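You operate a simulated robot arm through the tools that you are given. There is no shell and no other tool. Be economical: measure what you need, move in short steps, check, and stop when the job is done.

The job below is to be done with a simulated two-armed robot. You get a single attempt, and the scene is never put back.

## Task
Hold the red lamp on the top of the ball table steady with one hand and flip the red lamp switch the other way with the other.

It is judged by the outcome, as a careful person would: the job done as asked, and still so three seconds after it is handed in. It fails if anything else is knocked over, pushed out of place, dropped, spilled or broken.

## Robot
Two 7-joint arms with two-finger parallel grippers on one trunk, on a base that drives. Base frame: it is fixed to the floor where the robot stands at the start and does not move with it; the origin is under the middle of the robot, x ahead of it, y to its left, z up. Units: cm, rad, N and s.
The left shoulder is at the start at [5, 16.8, 103.2], the right one opposite. With the tool pointing down near the work surface each hand reaches from about 22 to 66 cm from the robot's upright axis, wherever it stands, measured 20 degrees to its own side. Places, roughly: red lamp switch [70, 10, 80]. Payload 1.57 kg a hand.
The tool frame of a hand sits at the grasp point between the pads (the TCP): z along the fingers, y along the line on which they close. The tips reach 3 cm beyond it. The gripper opens to 8 cm. The fingers are 1.7 cm wide and 1.2 cm thick; the gripper's body (4 by 8.2 cm) begins 8 cm behind the TCP.
Orientation is told as [roll, pitch, yaw] about the base's x, y, z axes, in that order, counted from this pose: with the fingers straight down and closing along the base's y, the tool's x points along the base's -x, its y along +y and its z along -z.

## Interface
- The arms move only by the tool nudge_tool. It takes "left_deltas", "right_deltas" or both (then of equal length, played together; a hand with none holds still); each is a list of rows, each a list of 3 entries, a list of its own where there are three numbers: the shift along the tool's x, y, z in cm, then the turn, a rotation vector about the tool's x, y, z in rad, then the finger opening in cm, from 0 to 8. In form: [[[x, y, z], [rx, ry, rz], fingers], ...]. A call has 1 to 10 rows; each row shifts and turns the commanded pose from where the row before left it, along the tool's axes as they then stand. Rows are played at 5 a second. More than 5 cm and 0.15 rad between two rows, or a gripper value outside its range, and nothing of the call is played. Where a pose cannot be reached the arm comes as near as it can. A force on the tool above 40 N (or 10 N above the force at the start of the call, whichever is more), or a blocked arm, ends the call early, and 0.2 s more pass. Each finger travels about 4.5 cm/s and halts on what it meets, pressing with about 36 N; the grip force reading is that of the motor and also rises with nothing between the fingers. The clock runs only during rows and for 0.2 s after the last one: add rows that do not move to give the fingers time. The reply holds the time, the measured pose of the TCP, the force on the tool along the base axes, the opening and the grip force, in the units named above and with some noise, with the torque about the TCP (base axes, N m) and any sound that the robot's microphone picked up.
- Cameras (640 x 400 px; columns grow to the right, rows downward): "scene" is now at [13.3, 1.3, 128.01]; the picture's right is [0.13, -0.99, 0.00], its down [-0.18, -0.02, -0.98] and it looks along [0.98, 0.13, -0.18] (base axes); focal length 214 px, centre (320, 200). "left" rides on the left gripper at [7.2, 0.7, -12.2] in its tool frame; the picture's right is [-0.09, 1.00, 0.00], its down [-0.84, -0.08, -0.54] and it looks along [-0.54, -0.05, 0.84] (tool axes); focal length 238 px, centre (320, 200). "right" rides on the right gripper at [7.2, -0.7, -12.2] in its tool frame; the picture's right is [0.09, 1.00, 0.00], its down [-0.84, 0.08, -0.54] and it looks along [-0.54, 0.05, 0.84] (tool axes); focal length 238 px, centre (320, 200). There is no depth. A picture from a camera that has moved, and an enlarged one, comes with that camera's place and axes in the base frame and with its lens.
- snapshot(camera): a new picture of that camera. The clock stands still meanwhile.
- slide_trunk(by): slides the trunk up (or, below 0, down) by that many cm; the arms and the scene camera ride with it, the base frame stays. It gives what a move gives, with no picture.
- steer(legs): drives the robot by 1 to 6 legs, each [ahead, left, turn to the left] in cm, cm and rad, along the robot's own axes; the way and the turn of a leg run together, so that a leg with both is an arc; at most 150 cm and 3.142 rad a leg. The arms and the cameras ride along, it lands a little off, and it stops where it bumps. It gives what a move gives.
- turn_head(pan, tilt): turns the head with the scene camera to pan (to the left, within 1.396 rad either way) and tilt (down, from -0.506 to 1.204), counted from straight ahead of the robot. It gives what a move gives.
- enlarge(camera, box): a new picture of the part [left, top, right, bottom] of that camera's present view, enlarged. The clock stands still meanwhile.
- job_done(): hands the job in; it is judged then, once.

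Go step by step. Nothing tells you exact positions but the pictures and the camera data: compare them with the known pose of the tool, close in by small moves and look again before you grip or let go. The budget is 120 turns and 100 pictures, counting those below and the enlarged ones. Unless the task says otherwise, let go and move clear before handing in.

The tools are called after "Request:" as name(argument=value, ...) on one line, values as JSON. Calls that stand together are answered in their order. nudge_tool: Moves the arms, as the interface text tells. Its arguments: {"type":"object","properties":{"left_deltas":{"type":"array"},"right_deltas":{"type":"array"}},"required":[]} The other tools are called the same way: slide_trunk (by) slides the trunk up or down; steer (legs) drives the base; turn_head (pan, tilt) turns the head that bears the scene camera; snapshot (camera) takes a picture; enlarge (camera, box) takes an enlarged picture of a part of a camera's view; job_done () hands the job in.

At the start:

```text
t: 0.0
left_ee_pos: [44.22, 18.85, 106.51]
left_tool_rot: [-0.001, 0.001, 0.003]
left_ft_force: [0.7, 0.0, 0.3]
left_ft_torque: [-0.02, 0.0, -0.02]
left_width: 7.98
left_gripper_force: 0.1
right_ee_pos: [27.55, -6.97, 122.62]
right_tool_rot: [0.001, -0.002, 0.0]
right_ft_force: [-0.4, 0.2, 0.2]
right_ft_torque: [-0.02, 0.02, 0.0]
right_width: 7.98
right_gripper_force: 0.1
trunk travel left (down, up): [-20.0, 24.3]
robot x, y, heading: [-0.26, -0.01, -0.0]
head pan, tilt: [0.131, 0.178]
```

scene: 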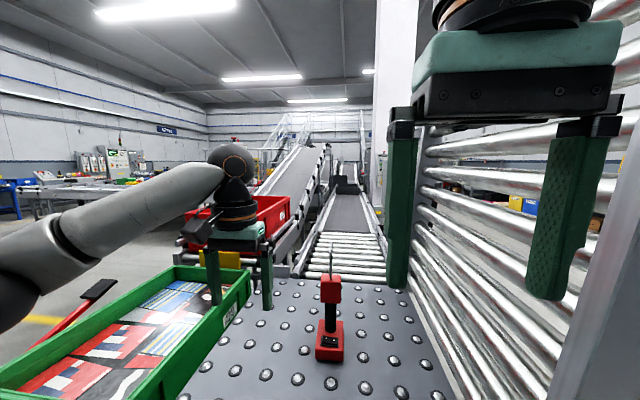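
right: 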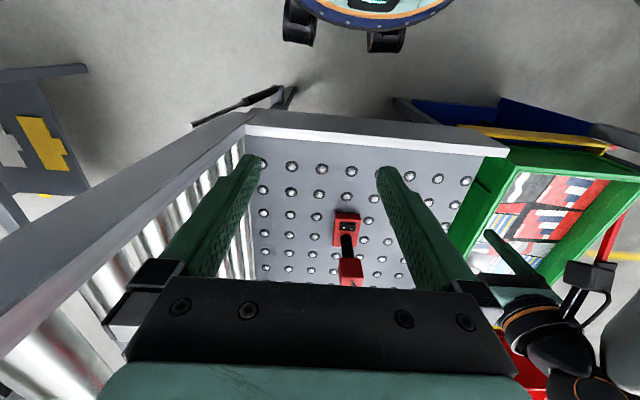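
left: 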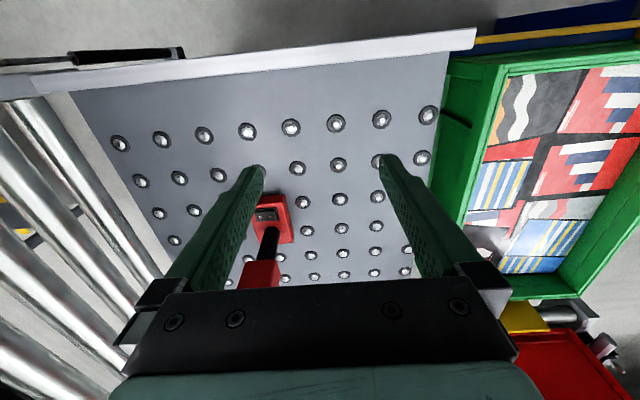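

I see the red lamp standing on the ball table roughly ahead of the robot, with a rocker switch apparently on its base. I'll enlarge it to see the details.

Request:
enlarge(camera="scene", box=[270, 230, 390, 390])

Request:
enlarge(camera="left", box=[210, 170, 330, 290])

Request:
enlarge(camera="right", box=[290, 190, 410, 290])

```text
2.50 times, centred on (330, 310) of scene
camera zoom: at [13.3, 1.3, 128.01], right [0.13, -0.99, 0.0], down [-0.18, -0.02, -0.98], along [0.98, 0.13, -0.18], focal length 536 px, centre (295, -75)
```

zoom: 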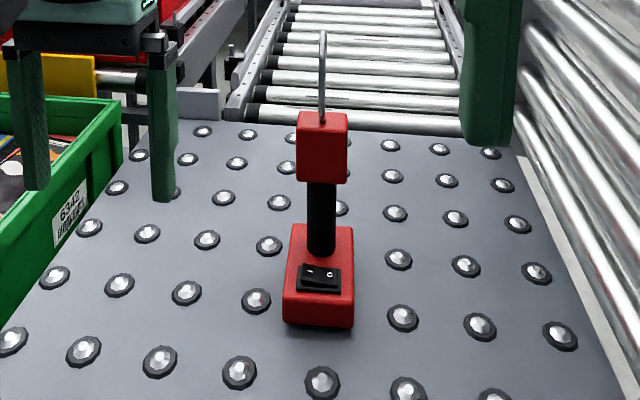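

```text
3.33 times, centred on (270, 230) of left
camera zoom: at [37.06, 19.48, 118.65], right [0.09, 1.0, 0.0], down [0.84, -0.08, 0.54], along [0.54, -0.05, -0.84], focal length 794 px, centre (487, 100)
```

zoom: 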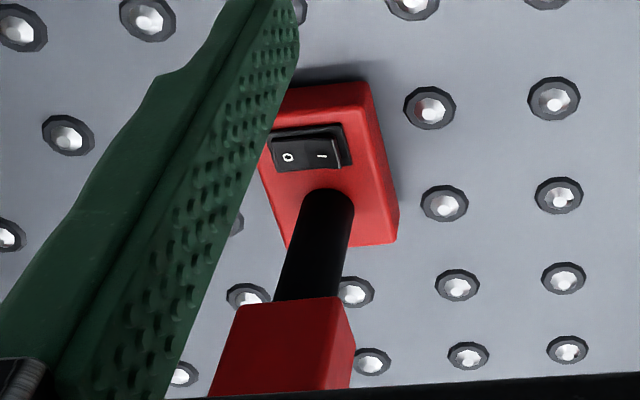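

```text
4.00 times, centred on (350, 240) of right
camera zoom: at [20.36, -7.35, 134.8], right [-0.09, 1.0, 0.0], down [0.84, 0.08, 0.54], along [0.54, 0.05, -0.84], focal length 953 px, centre (200, 40)
```

zoom: 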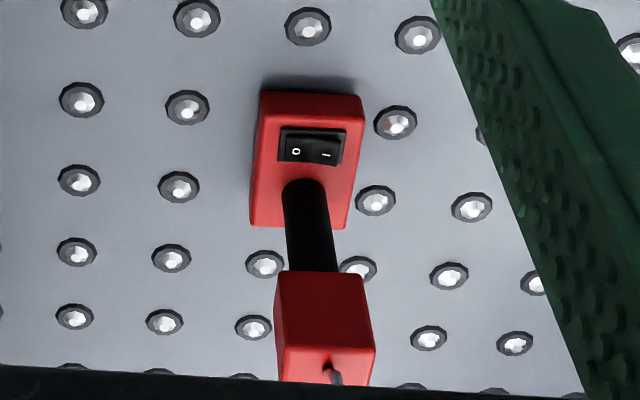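

The switch is a rocker on the front of the base at about [65.6, 5.5, 78], with "I" on the left (+y) and "O" on the right. The black column is behind it at about [71, 5.8], under the red head block at z 88–95. Next I need to see which side is pressed in.

Request:
enlarge(camera="scene", box=[314, 328, 346, 348])

Request:
enlarge(camera="right", box=[332, 212, 364, 232])

Request:
enlarge(camera="left", box=[252, 204, 284, 224])

```text
16.00 times, centred on (330, 338) of scene
camera zoom: at [13.3, 1.3, 128.01], right [0.13, -0.99, 0.0], down [-0.18, -0.02, -0.98], along [0.98, 0.13, -0.18], focal length 3432 px, centre (160, -2008)
```

zoom: 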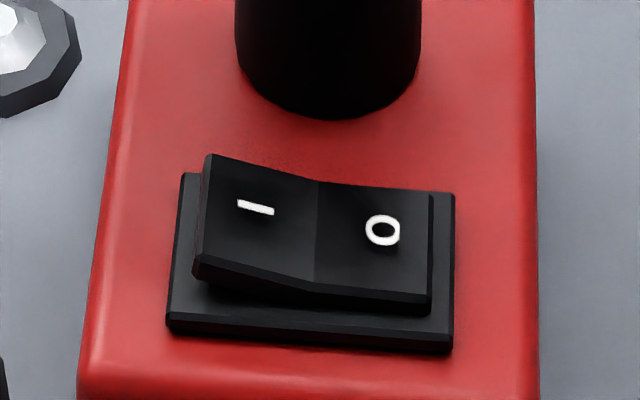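

```text
16.00 times, centred on (348, 222) of right
camera zoom: at [20.36, -7.35, 134.8], right [-0.09, 1.0, 0.0], down [0.84, 0.08, 0.54], along [0.54, 0.05, -0.84], focal length 3814 px, centre (-128, -152)
```

zoom: 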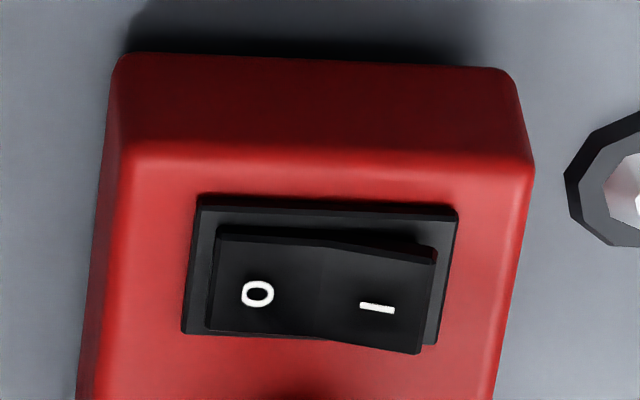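

```text
16.00 times, centred on (268, 214) of left
camera zoom: at [37.06, 19.48, 118.65], right [0.09, 1.0, 0.0], down [0.84, -0.08, 0.54], along [0.54, -0.05, -0.84], focal length 3814 px, centre (1152, -24)
```

zoom: 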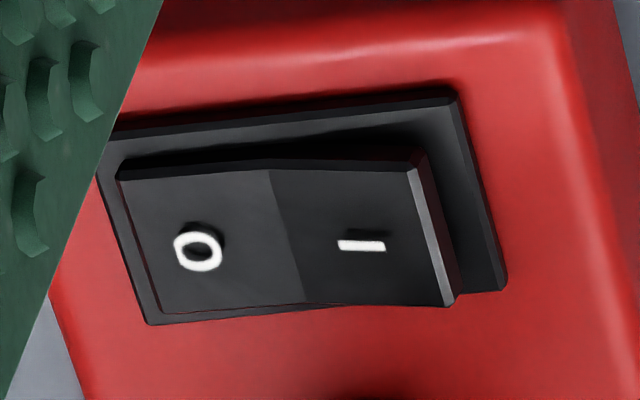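

"I" on the left (+y) side is raised, so "I" has to be pushed down. I'll hold the black column from the left with the left hand, fingers level-ish and closing along x, and press "I" with the right. First I turn the left hand in place.

Request:
nudge_tool(left_deltas=[[[0, 0, 0], [0, 0, -0.15], 8], [[0, 0, 0], [0, 0, -0.15], 8], [[0, 0, 0], [0, 0, -0.15], 8], [[0, 0, 0], [0, 0, -0.15], 8], [[0, 0, 0], [0, 0, -0.15], 8], [[0, 0, 0], [0, 0, -0.15], 8], [[0, 0, 0], [0, 0, -0.15], 8], [[0, 0, 0], [0, 0, -0.15], 8], [[0, 0, 0], [0, 0, -0.15], 8], [[0, 0, 0], [0, 0, -0.15], 8]])

Request:
turn_head(pan=0.1, tilt=0.75)

Request:
snapshot(camera="scene")

```text
t: 2.2
left_ee_pos: [44.32, 18.82, 106.47]
left_tool_rot: [-0.001, 0.0, 1.503]
left_ft_force: [0.2, 0.1, -0.7]
left_ft_torque: [-0.01, 0.0, 0.01]
left_width: 8.0
left_gripper_force: 0.0
right_ee_pos: [27.58, -6.87, 122.63]
right_tool_rot: [0.002, -0.002, 0.0]
right_ft_force: [0.0, 0.0, -0.2]
right_ft_torque: [0.01, -0.01, 0.03]
right_width: 8.0
right_gripper_force: 0.1
trunk travel left (down, up): [-20.0, 24.3]
robot x, y, heading: [-0.52, 0.11, 0.0]
head pan, tilt: [0.131, 0.178]
```

```text
t: 3.2
left_ee_pos: [44.21, 18.74, 106.49]
left_tool_rot: [0.002, -0.002, 1.501]
left_ft_force: [-0.2, 0.6, -0.1]
left_ft_torque: [-0.02, 0.0, -0.03]
left_width: 8.02
left_gripper_force: 0.1
right_ee_pos: [27.63, -6.86, 122.6]
right_tool_rot: [0.001, -0.003, 0.002]
right_ft_force: [-0.8, 0.2, 0.0]
right_ft_torque: [-0.02, 0.0, -0.02]
right_width: 8.01
right_gripper_force: 0.0
trunk travel left (down, up): [-20.0, 24.3]
robot x, y, heading: [0.26, -0.33, -0.001]
head pan, tilt: [0.099, 0.75]
```

```text
90 pictures are left
camera scene: at [12.33, 0.9, 122.84], right [0.1, -1.0, 0.0], down [-0.68, -0.07, -0.73], along [0.73, 0.07, -0.68], focal length 214 px, centre (320, 200)
```

scene: 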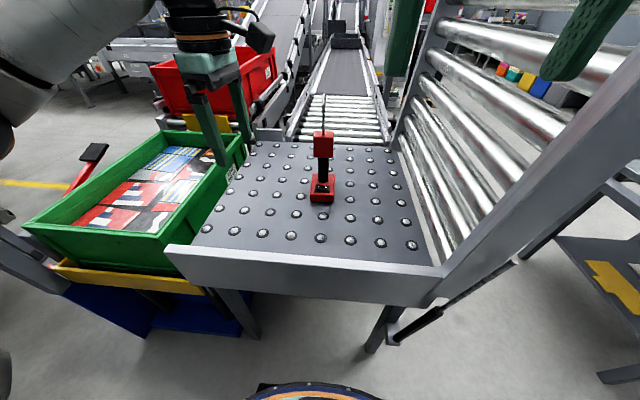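

There is a clear gap of about 15 cm between the base and the table, and a post at the table's near right corner. I'll drive a little ahead and left to bring the lamp well within reach and stay clear of the post.

Request:
steer(legs=[[7, 8, 0]])

Request:
nudge_tool(left_deltas=[[[0, 0, 0], [0, 0.15, 0], 8], [[0, 0, 0], [0, 0.15, 0], 8], [[0, 0, 0], [0, 0.15, 0], 8], [[0, 0, 0], [0, 0.15, 0], 8], [[0, 0, 0], [0, 0.15, 0], 8], [[0, 0, 0], [0, 0.15, 0], 8], [[0, 0, 0], [0, 0.1, 0], 8]])

Request:
snapshot(camera="scene")

```text
t: 4.6
left_ee_pos: [51.12, 26.86, 106.45]
left_tool_rot: [0.001, 0.0, 1.5]
left_ft_force: [0.2, 0.5, -0.9]
left_ft_torque: [-0.01, 0.01, 0.02]
left_width: 8.0
left_gripper_force: 0.0
right_ee_pos: [34.49, 1.3, 122.59]
right_tool_rot: [0.002, -0.002, 0.003]
right_ft_force: [0.2, 0.2, 0.4]
right_ft_torque: [-0.01, 0.0, -0.02]
right_width: 8.01
right_gripper_force: 0.0
trunk travel left (down, up): [-20.0, 24.3]
robot x, y, heading: [6.97, 8.23, 0.0]
head pan, tilt: [0.099, 0.75]
```

```text
t: 6.2
left_ee_pos: [51.19, 27.01, 106.63]
left_tool_rot: [-0.002, 1.002, 1.499]
left_ft_force: [-0.2, 0.7, 0.5]
left_ft_torque: [0.01, 0.0, -0.04]
left_width: 8.0
left_gripper_force: 0.1
right_ee_pos: [34.46, 1.29, 122.62]
right_tool_rot: [0.002, -0.002, 0.002]
right_ft_force: [0.1, 0.2, 0.4]
right_ft_torque: [0.03, -0.01, -0.01]
right_width: 7.98
right_gripper_force: 0.0
trunk travel left (down, up): [-20.0, 24.3]
robot x, y, heading: [6.95, 7.9, -0.003]
head pan, tilt: [0.099, 0.75]
```

```text
89 pictures are left
camera scene: at [19.25, 9.0, 122.83], right [0.1, -0.99, 0.0], down [-0.68, -0.07, -0.73], along [0.73, 0.07, -0.68], focal length 214 px, centre (320, 200)
```

scene: 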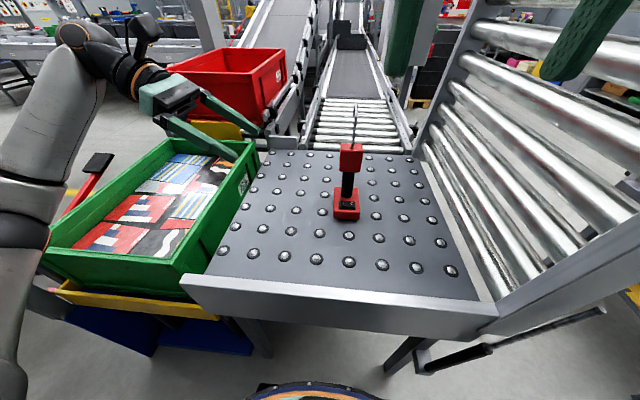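

The left hand now points toward −y and down about 30°, with its camera on top. I'll bring it to a waiting place left of the column at about [72, 17, 91].

Request:
nudge_tool(left_deltas=[[[-1.21, -3.05, 2.23], [0, 0, 0], 8], [[-1.21, -3.05, 2.23], [0, 0, 0], 8], [[-1.21, -3.05, 2.23], [0, 0, 0], 8], [[-1.21, -3.05, 2.23], [0, 0, 0], 8], [[-1.21, -3.05, 2.23], [0, 0, 0], 8], [[-1.21, -3.05, 2.23], [0, 0, 0], 8], [[-1.21, -3.05, 2.23], [0, 0, 0], 8]])

Request:
snapshot(camera="left")

Request:
snapshot(camera="scene")

```text
t: 7.8
left_ee_pos: [68.54, 18.03, 92.49]
left_tool_rot: [-0.005, 1.0, 1.497]
left_ft_force: [-0.9, -0.4, 0.0]
left_ft_torque: [-0.02, -0.03, -0.01]
left_width: 8.0
left_gripper_force: 0.0
left hand out of reach, approached as far as the arm can: row 6, 7
right_ee_pos: [34.58, 1.25, 122.55]
right_tool_rot: [0.002, -0.002, 0.002]
right_ft_force: [-0.2, -0.6, 0.1]
right_ft_torque: [0.03, -0.01, 0.0]
right_width: 7.98
right_gripper_force: 0.1
trunk travel left (down, up): [-20.0, 24.3]
robot x, y, heading: [6.84, 8.51, -0.0]
head pan, tilt: [0.099, 0.75]
```

```text
88 pictures are left
camera left: at [68.26, 24.46, 105.07], right [-0.99, 0.12, -0.08], down [0.14, 0.9, -0.41], along [0.02, -0.42, -0.91], focal length 238 px, centre (320, 200)
```

left: 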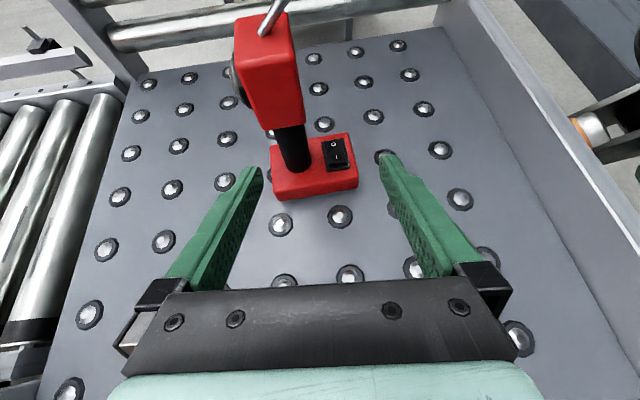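

```text
87 pictures are left
camera scene: at [19.23, 9.0, 122.83], right [0.1, -0.99, 0.0], down [-0.68, -0.07, -0.73], along [0.73, 0.07, -0.68], focal length 214 px, centre (320, 200)
```

scene: 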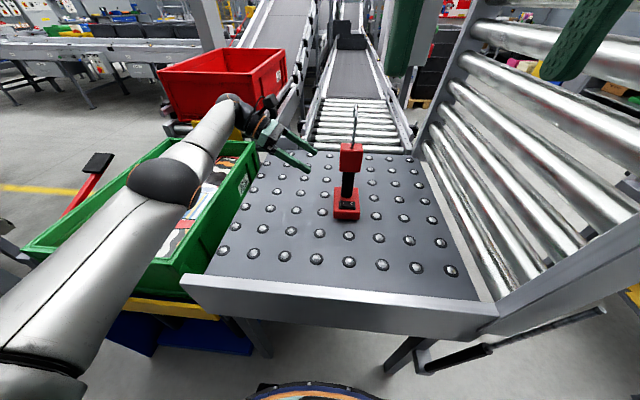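

The left hand is at its reach limit, so I'll drive 4 cm further ahead and yaw the hand so that it points a little more forward.

Request:
steer(legs=[[4, 0, 0]])

Request:
nudge_tool(left_deltas=[[[0, 0, 0], [0.126, 0, -0.081], 8], [[0, 0, 0], [0.126, 0, -0.081], 8], [[0, 0, 0], [0.126, 0, -0.081], 8]])

Request:
snapshot(camera="left")

```text
t: 8.6
left_ee_pos: [72.64, 18.18, 92.46]
left_tool_rot: [0.003, 1.0, 1.501]
left_ft_force: [0.5, 0.0, -0.4]
left_ft_torque: [-0.02, 0.03, -0.01]
left_width: 8.0
left_gripper_force: 0.0
right_ee_pos: [38.61, 1.35, 122.53]
right_tool_rot: [0.003, -0.003, 0.0]
right_ft_force: [0.0, 0.1, -0.1]
right_ft_torque: [0.01, 0.01, 0.01]
right_width: 7.98
right_gripper_force: 0.1
trunk travel left (down, up): [-20.0, 24.3]
robot x, y, heading: [10.81, 8.15, -0.003]
head pan, tilt: [0.099, 0.75]
```

```text
t: 9.4
left_ee_pos: [72.62, 18.12, 92.49]
left_tool_rot: [-0.001, 1.001, 1.952]
left_ft_force: [-1.1, -0.1, -0.4]
left_ft_torque: [0.03, 0.01, 0.0]
left_width: 8.0
left_gripper_force: 0.0
right_ee_pos: [38.51, 1.21, 122.57]
right_tool_rot: [0.004, -0.002, 0.0]
right_ft_force: [0.8, 0.2, -0.5]
right_ft_torque: [0.01, 0.03, -0.01]
right_width: 8.03
right_gripper_force: 0.1
trunk travel left (down, up): [-20.0, 24.3]
robot x, y, heading: [11.04, 8.43, -0.002]
head pan, tilt: [0.099, 0.75]
```

```text
86 pictures are left
camera left: at [69.54, 23.76, 105.07], right [-0.94, -0.33, -0.08], down [-0.27, 0.87, -0.41], along [0.2, -0.37, -0.91], focal length 238 px, centre (320, 200)
```

left: 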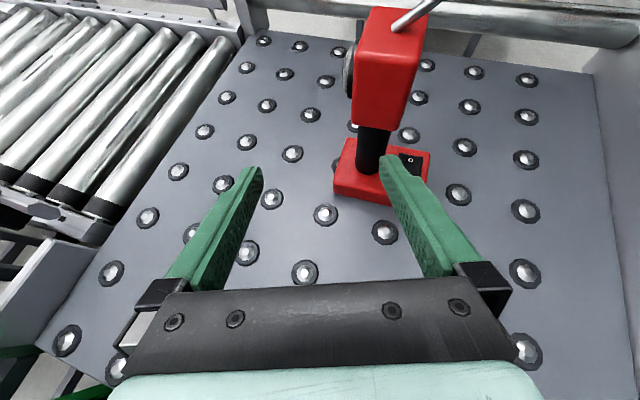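

The left hand can reach here. I place the column's axis at about [70.9, 5.9] and line the hand up with it, then advance along the fingers partway.

Request:
nudge_tool(left_deltas=[[[-1, 3.07, 0.5], [0, 0, 0], 8], [[-1, 3.07, 0.47], [0, 0, 0], 8], [[0, 0, 3], [0, 0, 0], 8], [[0, 0, 2.5], [0, 0, 0], 8], [[0, 0, 0], [0, 0, 0], 8]])

Request:
snapshot(camera="left")

Request:
enlarge(camera="scene", box=[250, 100, 410, 220])

```text
t: 10.8
left_ee_pos: [68.88, 13.6, 89.65]
left_tool_rot: [-0.104, 0.994, 1.894]
left_ft_force: [-1.1, -0.1, 1.1]
left_ft_torque: [-0.01, -0.01, 0.0]
left_width: 8.0
left_gripper_force: 0.0
right_ee_pos: [37.5, 1.04, 122.71]
right_tool_rot: [0.007, -0.011, 0.003]
right_ft_force: [-0.6, 0.2, -0.4]
right_ft_torque: [-0.01, -0.01, 0.01]
right_width: 8.02
right_gripper_force: 0.0
trunk travel left (down, up): [-20.0, 24.3]
robot x, y, heading: [10.63, 8.13, 0.005]
head pan, tilt: [0.099, 0.75]
stopped in row 5 (left hand): the arm was blocked; the commanded pose is now the measured one
```

```text
85 pictures are left
camera left: at [65.05, 18.71, 102.1], right [-0.93, -0.35, -0.13], down [-0.27, 0.87, -0.4], along [0.26, -0.34, -0.91], focal length 238 px, centre (320, 200)
```

left: 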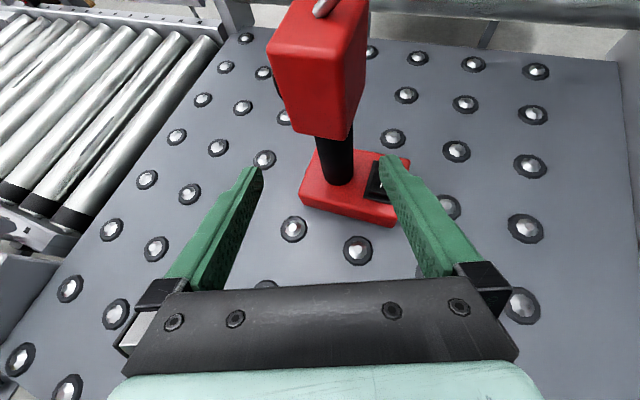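

```text
3.33 times, centred on (330, 160) of scene
camera zoom: at [22.27, 8.77, 122.78], right [0.1, -0.99, 0.0], down [-0.67, -0.07, -0.74], along [0.73, 0.08, -0.67], focal length 715 px, centre (287, 333)
```

zoom: 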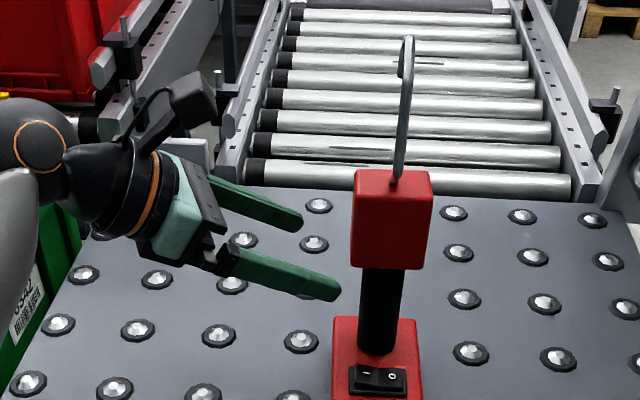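

The left arm stopped as "blocked" while the hand itself is clear of everything. I'll look for what the arm is touching, maybe the green tote's rim.

Request:
turn_head(pan=0.6, tilt=0.7)

Request:
snapshot(camera="scene")

```text
t: 11.8
left_ee_pos: [68.92, 13.34, 89.43]
left_tool_rot: [-0.097, 0.992, 1.895]
left_ft_force: [0.4, 1.1, -1.1]
left_ft_torque: [-0.03, 0.03, -0.01]
left_width: 8.01
left_gripper_force: 0.0
right_ee_pos: [37.51, 1.23, 122.85]
right_tool_rot: [0.006, -0.011, 0.003]
right_ft_force: [0.4, 0.2, 0.0]
right_ft_torque: [0.03, -0.01, -0.04]
right_width: 8.01
right_gripper_force: 0.0
trunk travel left (down, up): [-20.0, 24.3]
robot x, y, heading: [10.89, 8.21, 0.003]
head pan, tilt: [0.6, 0.7]
```

```text
83 pictures are left
camera scene: at [21.1, 12.9, 123.38], right [0.57, -0.82, 0.0], down [-0.52, -0.36, -0.77], along [0.64, 0.43, -0.64], focal length 214 px, centre (320, 200)
```

scene: 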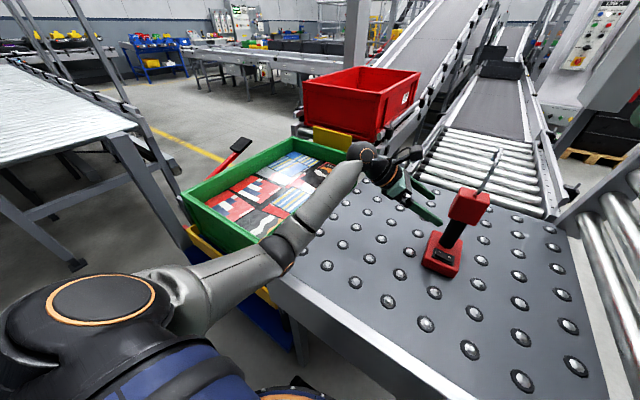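

The left elbow hangs low and rests against the table/tote edge. I'll raise the trunk, which lifts the elbow (and the hand, straight up and clear), then re-approach with the shoulder higher.

Request:
slide_trunk(by=16)

Request:
snapshot(camera="scene")

```text
t: 13.6
left_ee_pos: [69.32, 13.4, 104.64]
left_tool_rot: [-0.071, 0.992, 1.915]
left_ft_force: [-0.6, -0.6, -0.6]
left_ft_torque: [-0.03, -0.04, -0.01]
left_width: 7.98
left_gripper_force: 0.0
right_ee_pos: [38.42, 1.35, 138.51]
right_tool_rot: [0.003, -0.002, 0.002]
right_ft_force: [0.0, 0.2, 0.2]
right_ft_torque: [-0.01, 0.02, 0.01]
right_width: 8.02
right_gripper_force: 0.0
trunk travel left (down, up): [-36.0, 8.3]
robot x, y, heading: [10.74, 8.34, 0.001]
head pan, tilt: [0.6, 0.7]
```

```text
82 pictures are left
camera scene: at [21.99, 13.08, 139.25], right [0.57, -0.82, 0.0], down [-0.53, -0.37, -0.76], along [0.63, 0.43, -0.64], focal length 214 px, centre (320, 200)
```

scene: 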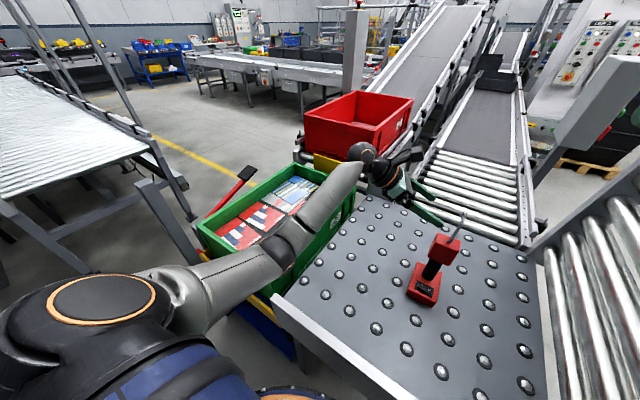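

The arm is free now. I'll lower the left hand again to a place 11 cm short of the column along the fingers, and check the elbow.

Request:
nudge_tool(left_deltas=[[[-3.42, 0.56, 1.73], [0, 0, 0], 8], [[-3.42, 0.56, 1.73], [0, 0, 0], 8], [[-3.42, 0.56, 1.73], [0, 0, 0], 8], [[-3.42, 0.56, 1.73], [0, 0, 0], 8], [[0, 0, 0], [0, 0, 0], 8]])

Request:
snapshot(camera="scene")

Request:
snapshot(camera="left")

```text
t: 14.8
left_ee_pos: [67.15, 14.17, 89.45]
left_tool_rot: [-0.07, 0.994, 1.915]
left_ft_force: [-1.0, 0.2, 0.7]
left_ft_torque: [0.02, 0.02, 0.0]
left_width: 7.99
left_gripper_force: 0.0
right_ee_pos: [38.46, 1.46, 138.6]
right_tool_rot: [0.004, -0.001, 0.001]
right_ft_force: [0.5, -0.3, -0.5]
right_ft_torque: [0.04, 0.01, -0.02]
right_width: 8.0
right_gripper_force: 0.1
trunk travel left (down, up): [-36.0, 8.3]
robot x, y, heading: [10.97, 8.4, 0.007]
head pan, tilt: [0.6, 0.7]
```

```text
81 pictures are left
camera scene: at [21.98, 13.08, 139.26], right [0.57, -0.82, 0.0], down [-0.53, -0.37, -0.77], along [0.63, 0.43, -0.64], focal length 214 px, centre (320, 200)
```

scene: 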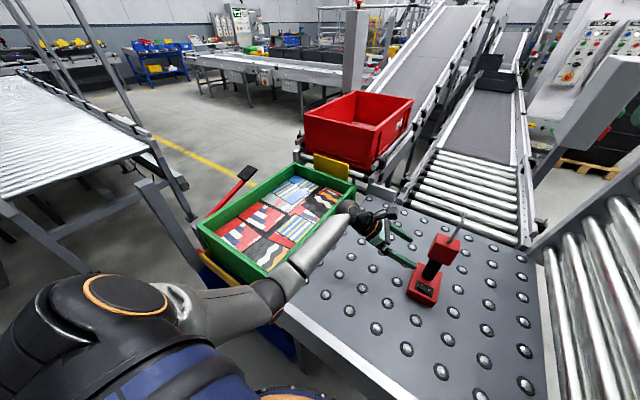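

```text
80 pictures are left
camera left: at [63.55, 19.51, 101.95], right [-0.93, -0.34, -0.12], down [-0.27, 0.87, -0.4], along [0.24, -0.34, -0.91], focal length 238 px, centre (320, 200)
```

left: 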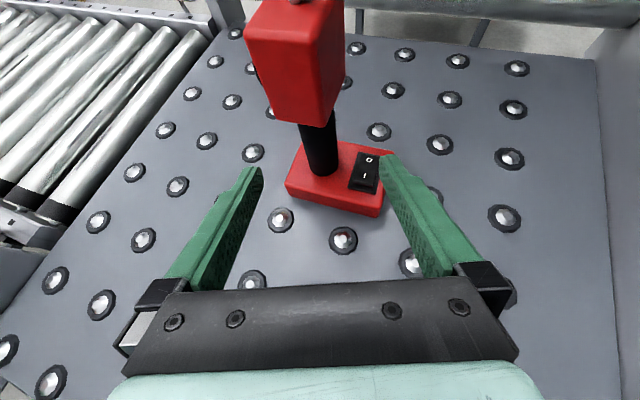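

The elbow is still close to the table edge. I'll raise the trunk 7 cm more and lower the hand by the same amount so the arm hangs straighter.

Request:
slide_trunk(by=7)

Request:
nudge_tool(left_deltas=[[[-2.93, 0.13, 1.91], [0, 0, 0], 8], [[-2.93, 0.13, 1.91], [0, 0, 0], 8], [[0, 0, 0], [0, 0, 0], 8]])

Request:
snapshot(camera="scene")

```text
t: 15.9
left_ee_pos: [67.15, 14.16, 96.38]
left_tool_rot: [-0.07, 0.992, 1.914]
left_ft_force: [-0.3, -0.6, 0.6]
left_ft_torque: [0.0, 0.02, 0.01]
left_width: 8.0
left_gripper_force: 0.0
right_ee_pos: [38.54, 1.4, 145.56]
right_tool_rot: [0.004, -0.002, 0.001]
right_ft_force: [0.4, -0.7, -0.4]
right_ft_torque: [-0.04, -0.04, -0.01]
right_width: 8.01
right_gripper_force: 0.2
trunk travel left (down, up): [-43.0, 1.3]
robot x, y, heading: [11.01, 7.76, 0.004]
head pan, tilt: [0.6, 0.7]
```

```text
t: 16.7
left_ee_pos: [67.3, 14.36, 89.59]
left_tool_rot: [-0.07, 0.995, 1.916]
left_ft_force: [0.9, 0.1, -0.3]
left_ft_torque: [0.0, 0.01, -0.04]
left_width: 8.0
left_gripper_force: 0.1
right_ee_pos: [38.45, 1.37, 145.6]
right_tool_rot: [0.005, -0.001, 0.002]
right_ft_force: [-0.2, -0.2, 0.6]
right_ft_torque: [-0.03, 0.03, -0.01]
right_width: 7.96
right_gripper_force: 0.0
trunk travel left (down, up): [-43.0, 1.3]
robot x, y, heading: [11.16, 8.04, -0.001]
head pan, tilt: [0.6, 0.7]
```

```text
79 pictures are left
camera scene: at [21.97, 13.08, 146.26], right [0.57, -0.82, 0.0], down [-0.53, -0.37, -0.77], along [0.63, 0.43, -0.64], focal length 214 px, centre (320, 200)
```

scene: 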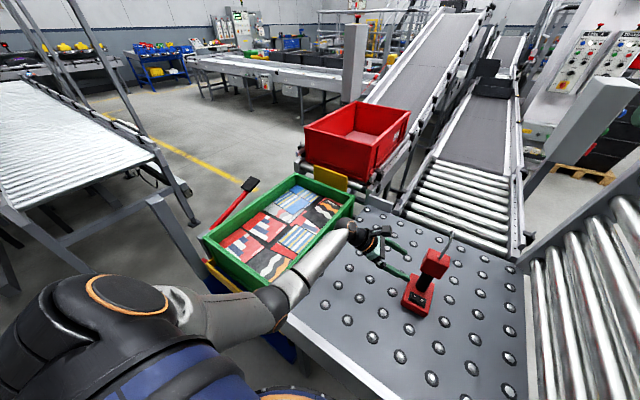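

The elbow is clear now. I'll advance along the fingers 6 cm and look.

Request:
nudge_tool(left_deltas=[[[0, 0, 3], [0, 0, 0], 8], [[0, 0, 3], [0, 0, 0], 8], [[0, 0, 0], [0, 0, 0], 8]])

Request:
snapshot(camera="left")

Request:
enlarge(camera="scene", box=[330, 210, 490, 330])

```text
t: 17.5
left_ee_pos: [69.24, 9.8, 86.39]
left_tool_rot: [-0.072, 0.994, 1.914]
left_ft_force: [0.4, 0.2, 0.0]
left_ft_torque: [-0.02, 0.01, 0.02]
left_width: 8.0
left_gripper_force: 0.1
right_ee_pos: [38.55, 1.44, 145.64]
right_tool_rot: [0.004, -0.001, 0.002]
right_ft_force: [1.1, 0.1, 0.3]
right_ft_torque: [-0.03, 0.01, -0.03]
right_width: 7.99
right_gripper_force: 0.1
trunk travel left (down, up): [-43.0, 1.3]
robot x, y, heading: [10.92, 8.2, 0.001]
head pan, tilt: [0.6, 0.7]
```

```text
78 pictures are left
camera left: at [65.67, 15.09, 98.95], right [-0.93, -0.34, -0.12], down [-0.27, 0.87, -0.4], along [0.24, -0.35, -0.91], focal length 238 px, centre (320, 200)
```

left: 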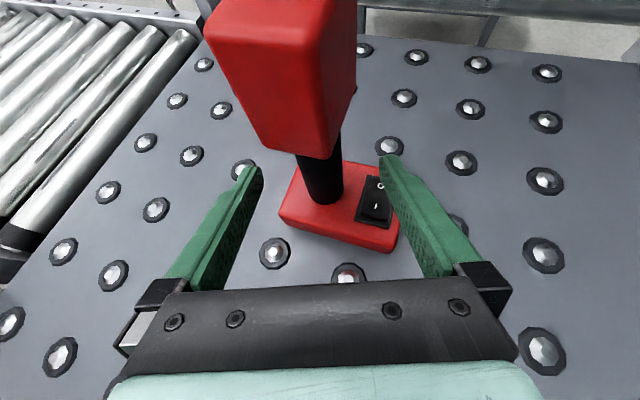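

```text
3.33 times, centred on (410, 270) of scene
camera zoom: at [21.97, 13.1, 146.26], right [0.57, -0.82, 0.0], down [-0.53, -0.37, -0.76], along [0.63, 0.43, -0.64], focal length 715 px, centre (20, -33)
```

zoom: 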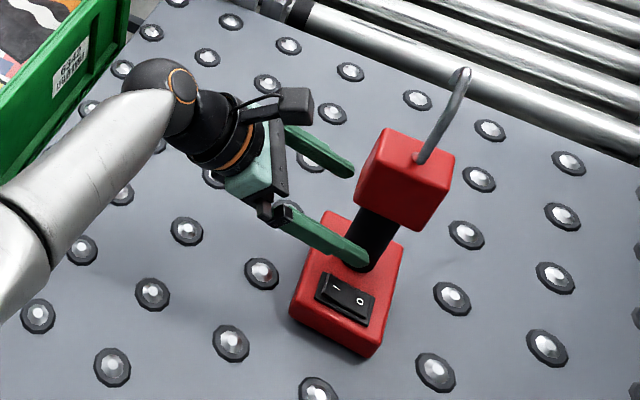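

The column is centred between the fingers and the fingers pass below the head. I'll go 3.6 cm further (leaving the wrist camera clear of the lamp head) and check.

Request:
nudge_tool(left_deltas=[[[0, 0, 1.8], [0, 0, 0], 8], [[0, 0, 1.8], [0, 0, 0], 8], [[0, 0, 0], [0, 0, 0], 8]])

Request:
snapshot(camera="left")

Request:
enlarge(camera="scene", box=[350, 220, 470, 310])

```text
t: 18.3
left_ee_pos: [70.38, 7.02, 84.18]
left_tool_rot: [-0.071, 0.997, 1.915]
left_ft_force: [0.3, -0.1, 0.5]
left_ft_torque: [0.02, 0.02, -0.03]
left_width: 8.02
left_gripper_force: 0.1
right_ee_pos: [38.48, 1.48, 145.63]
right_tool_rot: [0.002, -0.002, 0.003]
right_ft_force: [-0.4, -0.8, -0.1]
right_ft_torque: [-0.01, 0.03, 0.02]
right_width: 8.01
right_gripper_force: 0.0
trunk travel left (down, up): [-43.0, 1.3]
robot x, y, heading: [10.78, 7.98, -0.004]
head pan, tilt: [0.6, 0.7]
```

```text
76 pictures are left
camera left: at [66.82, 12.28, 96.82], right [-0.93, -0.34, -0.12], down [-0.27, 0.87, -0.4], along [0.24, -0.35, -0.91], focal length 238 px, centre (320, 200)
```

left: 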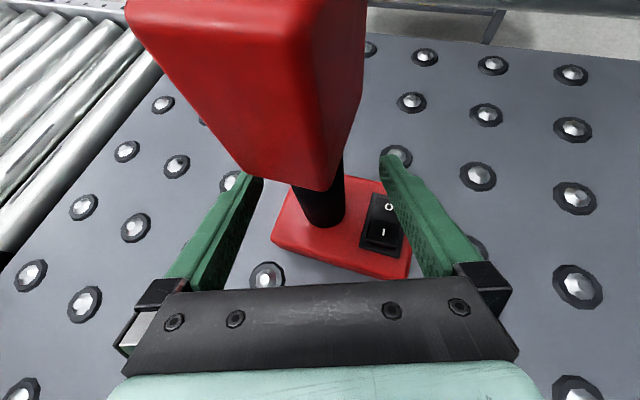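

```text
4.44 times, centred on (410, 265) of scene
camera zoom: at [21.97, 13.1, 146.26], right [0.57, -0.82, 0.0], down [-0.53, -0.37, -0.76], along [0.63, 0.43, -0.64], focal length 953 px, centre (-80, -89)
```

zoom: 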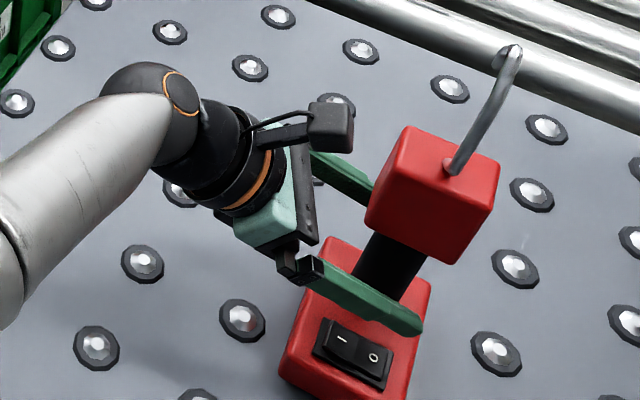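

The column sits centred between the fingers. I'll close slowly onto it.

Request:
nudge_tool(left_deltas=[[[0, 0, 0], [0, 0, 0], 6], [[0, 0, 0], [0, 0, 0], 5], [[0, 0, 0], [0, 0, 0], 4.2], [[0, 0, 0], [0, 0, 0], 3.6], [[0, 0, 0], [0, 0, 0], 3.2], [[0, 0, 0], [0, 0, 0], 2.8], [[0, 0, 0], [0, 0, 0], 2.4]])

Request:
snapshot(camera="left")

```text
t: 19.9
left_ee_pos: [70.38, 7.02, 84.28]
left_tool_rot: [-0.068, 0.995, 1.916]
left_ft_force: [-0.5, -1.1, 0.5]
left_ft_torque: [-0.15, 0.34, -0.01]
left_width: 3.62
left_gripper_force: 36.2
right_ee_pos: [38.5, 1.51, 145.65]
right_tool_rot: [0.003, -0.001, 0.003]
right_ft_force: [0.9, -0.5, 1.6]
right_ft_torque: [-0.01, 0.0, -0.02]
right_width: 8.02
right_gripper_force: 0.0
trunk travel left (down, up): [-43.0, 1.3]
robot x, y, heading: [10.85, 8.14, 0.002]
head pan, tilt: [0.6, 0.7]
```

```text
74 pictures are left
camera left: at [66.83, 12.33, 96.81], right [-0.93, -0.34, -0.11], down [-0.27, 0.87, -0.4], along [0.24, -0.35, -0.91], focal length 238 px, centre (320, 200)
```

left: 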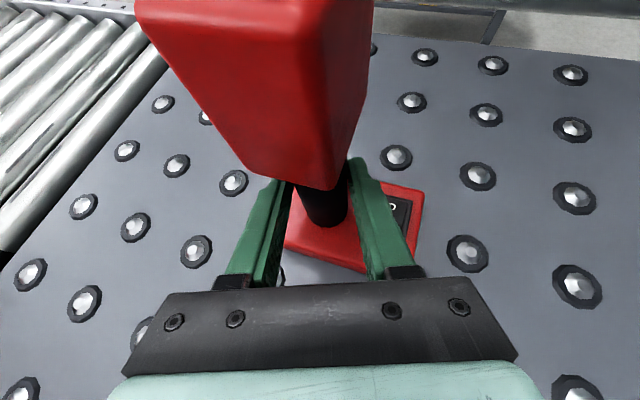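

The left hand holds the column firmly (opening 3.6 cm, 36 N). Now I close the right fingers, tilt that hand so its fingers point forward and down, and turn the head to face the work.

Request:
nudge_tool(right_deltas=[[[0, 0, 4], [0, 0, 0], 4], [[0, 0, 4], [0, 0, 0], 2], [[0, 0, 4], [0, 0, 0], 0], [[0, 0, 4], [0, -0.15, 0], 0], [[0, 0, 0], [0, -0.15, 0], 0], [[0, 0, 0], [0, -0.15, 0], 0], [[0, 0, 0], [0, -0.15, 0], 0], [[0, 0, 0], [0, -0.15, 0], 0], [[0, 0, 0], [0, 0, 0], 0]])

Request:
turn_head(pan=-0.05, tilt=0.8)

Request:
snapshot(camera="scene")

Request:
snapshot(camera="right")

```text
t: 20.4
left_ee_pos: [70.49, 7.06, 84.08]
left_tool_rot: [-0.065, 0.998, 1.919]
left_ft_force: [0.5, -0.8, 1.8]
left_ft_torque: [0.16, 0.49, 0.05]
left_width: 3.62
left_gripper_force: 35.7
right_ee_pos: [38.47, 1.67, 139.86]
right_tool_rot: [0.027, 0.008, -0.005]
right_ft_force: [9.7, 0.8, 17.1]
right_ft_torque: [-0.24, 2.61, -0.07]
right_width: 3.32
right_gripper_force: 0.1
trunk travel left (down, up): [-43.0, 1.3]
robot x, y, heading: [11.11, 8.13, 0.0]
head pan, tilt: [0.6, 0.7]
stopped in row 2 (right hand): the force on the tool passed its limit at 79 N (the readings are from after the stop); the commanded pose is now the measured one
```

```text
t: 21.5
left_ee_pos: [70.43, 7.06, 84.23]
left_tool_rot: [-0.068, 0.997, 1.916]
left_ft_force: [-0.9, -0.5, 4.2]
left_ft_torque: [-0.33, 0.64, -0.01]
left_width: 3.59
left_gripper_force: 36.4
right_ee_pos: [38.35, 1.64, 139.92]
right_tool_rot: [0.021, 0.006, -0.001]
right_ft_force: [0.0, 0.5, 0.2]
right_ft_torque: [-0.01, 0.02, 0.0]
right_width: 2.0
right_gripper_force: 0.0
trunk travel left (down, up): [-43.0, 1.3]
robot x, y, heading: [10.9, 8.26, -0.0]
head pan, tilt: [-0.051, 0.799]
```

```text
73 pictures are left
camera scene: at [23.09, 8.09, 145.44], right [-0.05, -1.0, 0.0], down [-0.72, 0.03, -0.7], along [0.7, -0.03, -0.72], focal length 214 px, centre (320, 200)
```

scene: 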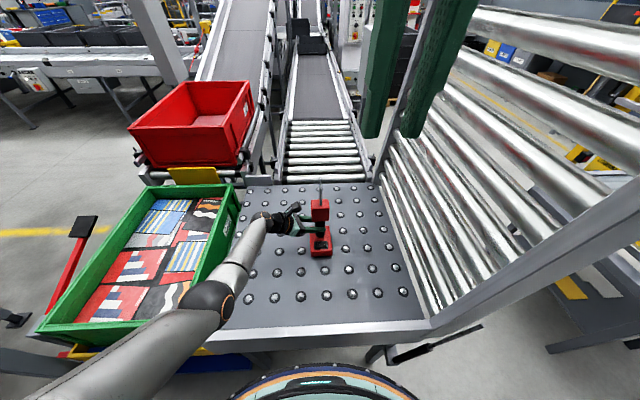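

```text
72 pictures are left
camera right: at [31.33, 0.96, 152.07], right [-0.09, 1.0, 0.02], down [0.84, 0.06, 0.54], along [0.54, 0.07, -0.84], focal length 238 px, centre (320, 200)
```

right: 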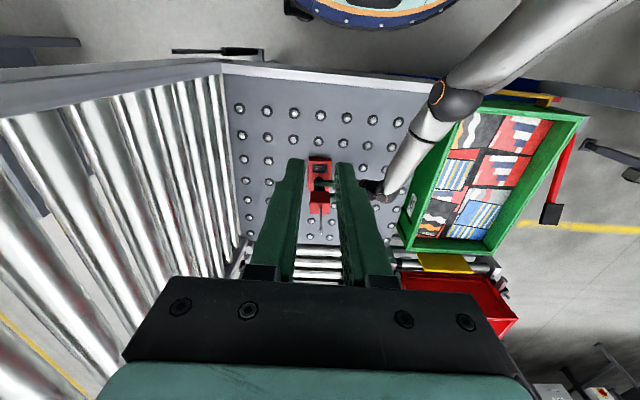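

The right hand met a force, probably its wrist camera brushing the robot's own head, since nothing else is near. I'll move the hand forward away from the head first, then continue.

Request:
nudge_tool(right_deltas=[[[-3, 0, 0], [0, 0, 0], 2], [[-4, 0, 0], [0, 0, 0], 1], [[-4, 0, 0], [0, 0, 0], 0], [[0, 0, 0], [0, 0, 0], 0]])

```text
t: 22.5
left_ee_pos: [70.3, 7.08, 84.24]
left_tool_rot: [-0.071, 0.994, 1.913]
left_ft_force: [-0.1, 0.2, 4.8]
left_ft_torque: [-0.44, 0.57, 0.03]
left_width: 3.6
left_gripper_force: 35.7
right_ee_pos: [49.4, 1.32, 139.79]
right_tool_rot: [0.024, 0.004, -0.002]
right_ft_force: [-0.2, -0.9, -0.3]
right_ft_torque: [-0.02, 0.01, -0.01]
right_width: 0.0
right_gripper_force: 21.5
trunk travel left (down, up): [-43.0, 1.3]
robot x, y, heading: [10.86, 8.31, 0.0]
head pan, tilt: [-0.051, 0.799]
```

Free now. I'll lower the right hand straight down well in front of the lamp, to about z 112, then tilt it.

Request:
nudge_tool(right_deltas=[[[0, 0, 4], [0, 0, 0], 0], [[0, 0, 4], [0, 0, 0], 0], [[0, 0, 4], [0, 0, 0], 0], [[0, 0, 4], [0, 0, 0], 0], [[0, 0, 4], [0, 0, 0], 0], [[0, 0, 4], [0, 0, 0], 0], [[0, 0, 4], [0, 0, 0], 0], [[0, 0, 0], [0, 0, 0], 0]])

Request:
snapshot(camera="scene")

```text
t: 24.3
left_ee_pos: [70.51, 6.99, 84.16]
left_tool_rot: [-0.07, 0.998, 1.915]
left_ft_force: [0.5, 0.4, 6.0]
left_ft_torque: [-0.34, 0.67, -0.03]
left_width: 3.56
left_gripper_force: 35.8
right_ee_pos: [49.44, 2.41, 111.91]
right_tool_rot: [0.022, 0.003, -0.001]
right_ft_force: [0.0, -0.4, -0.6]
right_ft_torque: [-0.02, -0.04, 0.0]
right_width: 0.01
right_gripper_force: 21.4
trunk travel left (down, up): [-43.0, 1.3]
robot x, y, heading: [11.0, 8.19, 0.002]
head pan, tilt: [-0.051, 0.799]
```

```text
71 pictures are left
camera scene: at [23.01, 8.08, 145.44], right [-0.05, -1.0, 0.0], down [-0.72, 0.03, -0.7], along [0.7, -0.03, -0.72], focal length 214 px, centre (320, 200)
```

scene: 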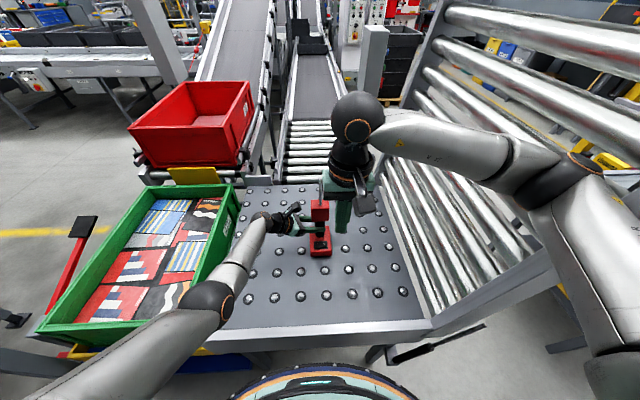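

I want to be sure the right elbow clears the roller rack beside the table, so I'll look there.

Request:
turn_head(pan=-0.75, tilt=0.6)

Request:
snapshot(camera="scene")

```text
t: 25.3
left_ee_pos: [70.34, 6.99, 84.21]
left_tool_rot: [-0.069, 0.995, 1.915]
left_ft_force: [0.2, 0.0, 4.7]
left_ft_torque: [-0.34, 0.63, 0.04]
left_width: 3.59
left_gripper_force: 35.9
right_ee_pos: [49.42, 2.25, 111.85]
right_tool_rot: [0.022, 0.003, -0.003]
right_ft_force: [-0.3, -0.2, 0.6]
right_ft_torque: [-0.03, -0.01, -0.04]
right_width: 0.0
right_gripper_force: 21.1
trunk travel left (down, up): [-43.0, 1.3]
robot x, y, heading: [10.87, 8.41, 0.005]
head pan, tilt: [-0.75, 0.6]
```

```text
70 pictures are left
camera scene: at [21.43, 2.45, 147.13], right [-0.68, -0.73, 0.0], down [-0.41, 0.38, -0.83], along [0.61, -0.56, -0.56], focal length 214 px, centre (320, 200)
```

scene: 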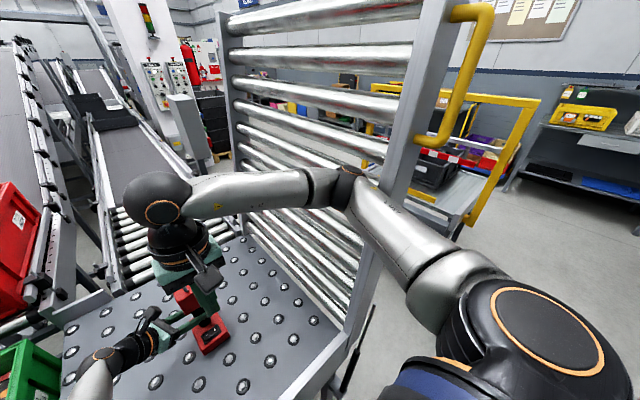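

The elbow passes near the rack but is free. I'll tilt the right hand while easing it forward and left, which draws the elbow away from the rack.

Request:
nudge_tool(right_deltas=[[[-1, 0.8, 0], [0, -0.15, 0], 0], [[-0.99, 0.8, 0.15], [0, -0.15, 0], 0], [[-0.95, 0.8, 0.3], [0, -0.15, 0], 0], [[-0.9, 0.8, 0.43], [0, -0.15, 0], 0], [[-0.83, 0.8, 0.56], [0, -0.15, 0], 0], [[0, 0, 0], [0, 0, 0], 0]])

Request:
snapshot(camera="scene")

Request:
snapshot(camera="right")

```text
t: 26.7
left_ee_pos: [70.33, 6.86, 84.28]
left_tool_rot: [-0.07, 0.995, 1.915]
left_ft_force: [0.7, 0.3, 5.6]
left_ft_torque: [-0.53, 0.61, 0.06]
left_width: 3.59
left_gripper_force: 36.1
right_ee_pos: [54.29, 5.96, 111.94]
right_tool_rot: [0.031, -0.747, -0.023]
right_ft_force: [-0.5, -0.5, -0.1]
right_ft_torque: [0.0, 0.0, 0.02]
right_width: 0.02
right_gripper_force: 21.4
trunk travel left (down, up): [-43.0, 1.3]
robot x, y, heading: [11.12, 8.5, 0.004]
head pan, tilt: [-0.75, 0.6]
```

```text
69 pictures are left
camera scene: at [21.42, 2.26, 147.13], right [-0.68, -0.73, 0.0], down [-0.41, 0.38, -0.83], along [0.6, -0.56, -0.56], focal length 214 px, centre (320, 200)
```

scene: 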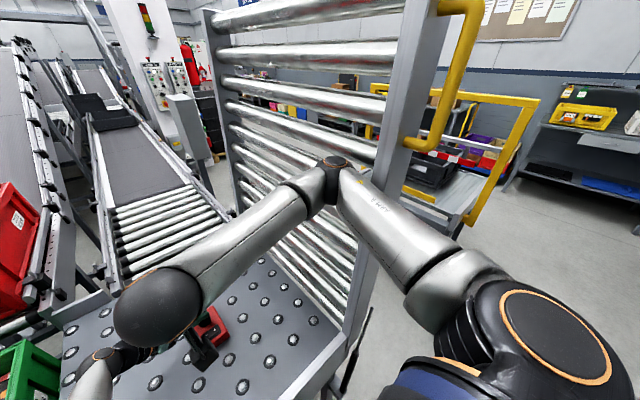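

```text
68 pictures are left
camera right: at [40.75, 5.42, 115.96], right [-0.06, 1.0, -0.04], down [0.25, 0.05, 0.97], along [0.97, 0.05, -0.25], focal length 238 px, centre (320, 200)
```

right: 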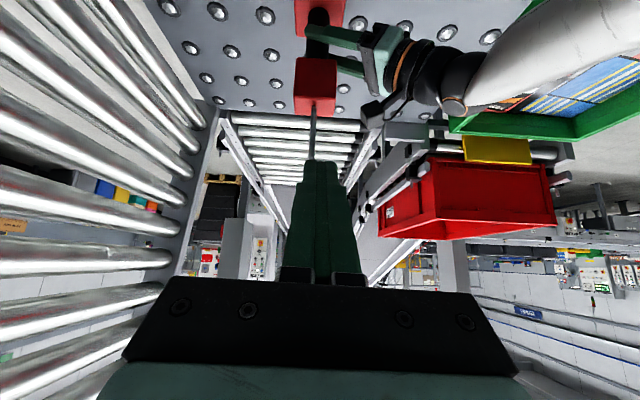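

Elbow clear. I'll lower the right hand to just in front of the lamp, about [56, 6.5, 92].

Request:
nudge_tool(right_deltas=[[[2.48, 0.1, 3.16], [0, 0, 0], 0], [[2.48, 0.1, 3.16], [0, 0, 0], 0], [[2.48, 0.1, 3.16], [0, 0, 0], 0], [[2.48, 0.1, 3.16], [0, 0, 0], 0], [[2.48, 0.1, 3.16], [0, 0, 0], 0], [[0, 0, 0], [0, 0, 0], 0]])

Request:
turn_head(pan=-0.05, tilt=0.8)

Request:
snapshot(camera="scene")

Request:
snapshot(camera="right")

Request:
snapshot(camera="left")

```text
t: 28.1
left_ee_pos: [70.38, 6.86, 84.32]
left_tool_rot: [-0.072, 0.993, 1.914]
left_ft_force: [0.6, 0.0, 4.8]
left_ft_torque: [-0.34, 0.66, 0.04]
left_width: 3.6
left_gripper_force: 35.9
right_ee_pos: [55.93, 6.85, 91.84]
right_tool_rot: [0.033, -0.745, -0.025]
right_ft_force: [-0.3, 0.4, -0.1]
right_ft_torque: [0.01, 0.0, -0.04]
right_width: 0.0
right_gripper_force: 21.8
trunk travel left (down, up): [-43.0, 1.3]
robot x, y, heading: [10.79, 8.24, 0.004]
head pan, tilt: [-0.75, 0.6]
```

```text
t: 29.2
left_ee_pos: [70.36, 7.03, 84.27]
left_tool_rot: [-0.069, 0.995, 1.913]
left_ft_force: [0.7, -0.7, 4.9]
left_ft_torque: [-0.33, 0.63, 0.06]
left_width: 3.61
left_gripper_force: 36.5
right_ee_pos: [55.78, 6.91, 91.89]
right_tool_rot: [0.03, -0.745, -0.024]
right_ft_force: [1.0, 0.8, 0.1]
right_ft_torque: [-0.04, 0.02, 0.03]
right_width: 0.01
right_gripper_force: 21.0
trunk travel left (down, up): [-43.0, 1.3]
robot x, y, heading: [10.95, 8.13, 0.001]
head pan, tilt: [-0.051, 0.799]
```

```text
67 pictures are left
camera scene: at [23.0, 7.87, 145.44], right [-0.05, -1.0, 0.0], down [-0.72, 0.04, -0.7], along [0.7, -0.03, -0.72], focal length 214 px, centre (320, 200)
```

scene: 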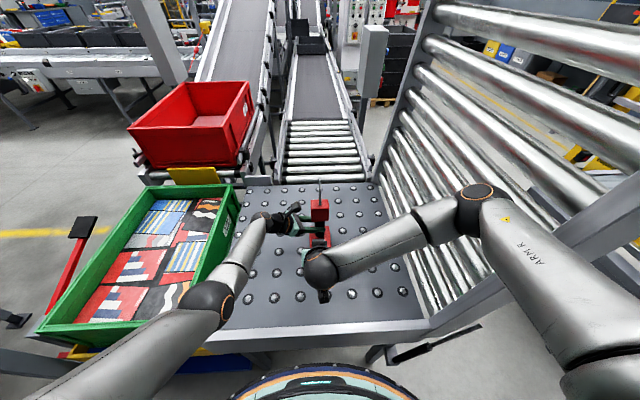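

```text
66 pictures are left
camera right: at [42.25, 6.37, 95.94], right [-0.06, 1.0, -0.04], down [0.25, 0.05, 0.97], along [0.97, 0.05, -0.25], focal length 238 px, centre (320, 200)
```

right: 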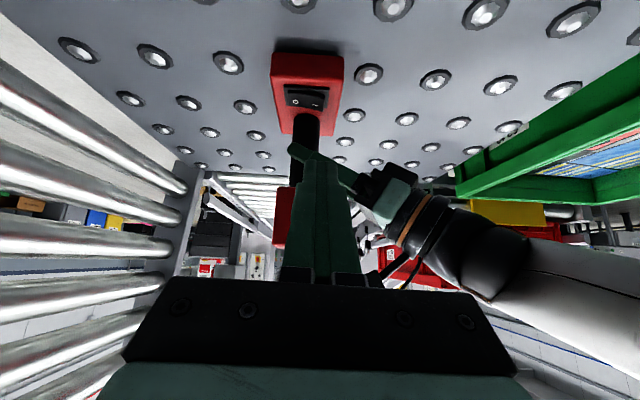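

```text
65 pictures are left
camera left: at [66.8, 12.29, 96.84], right [-0.93, -0.34, -0.12], down [-0.27, 0.87, -0.4], along [0.24, -0.35, -0.91], focal length 238 px, centre (320, 200)
```

left: 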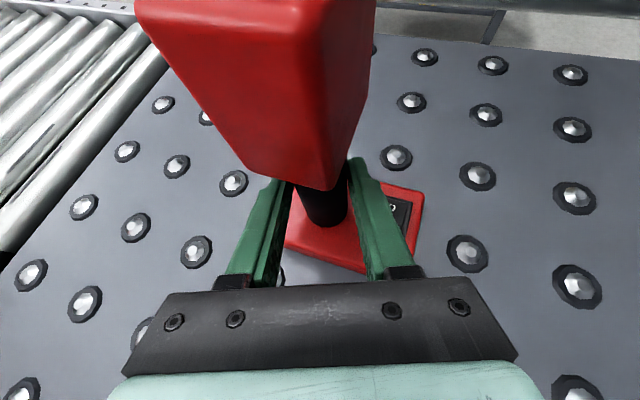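

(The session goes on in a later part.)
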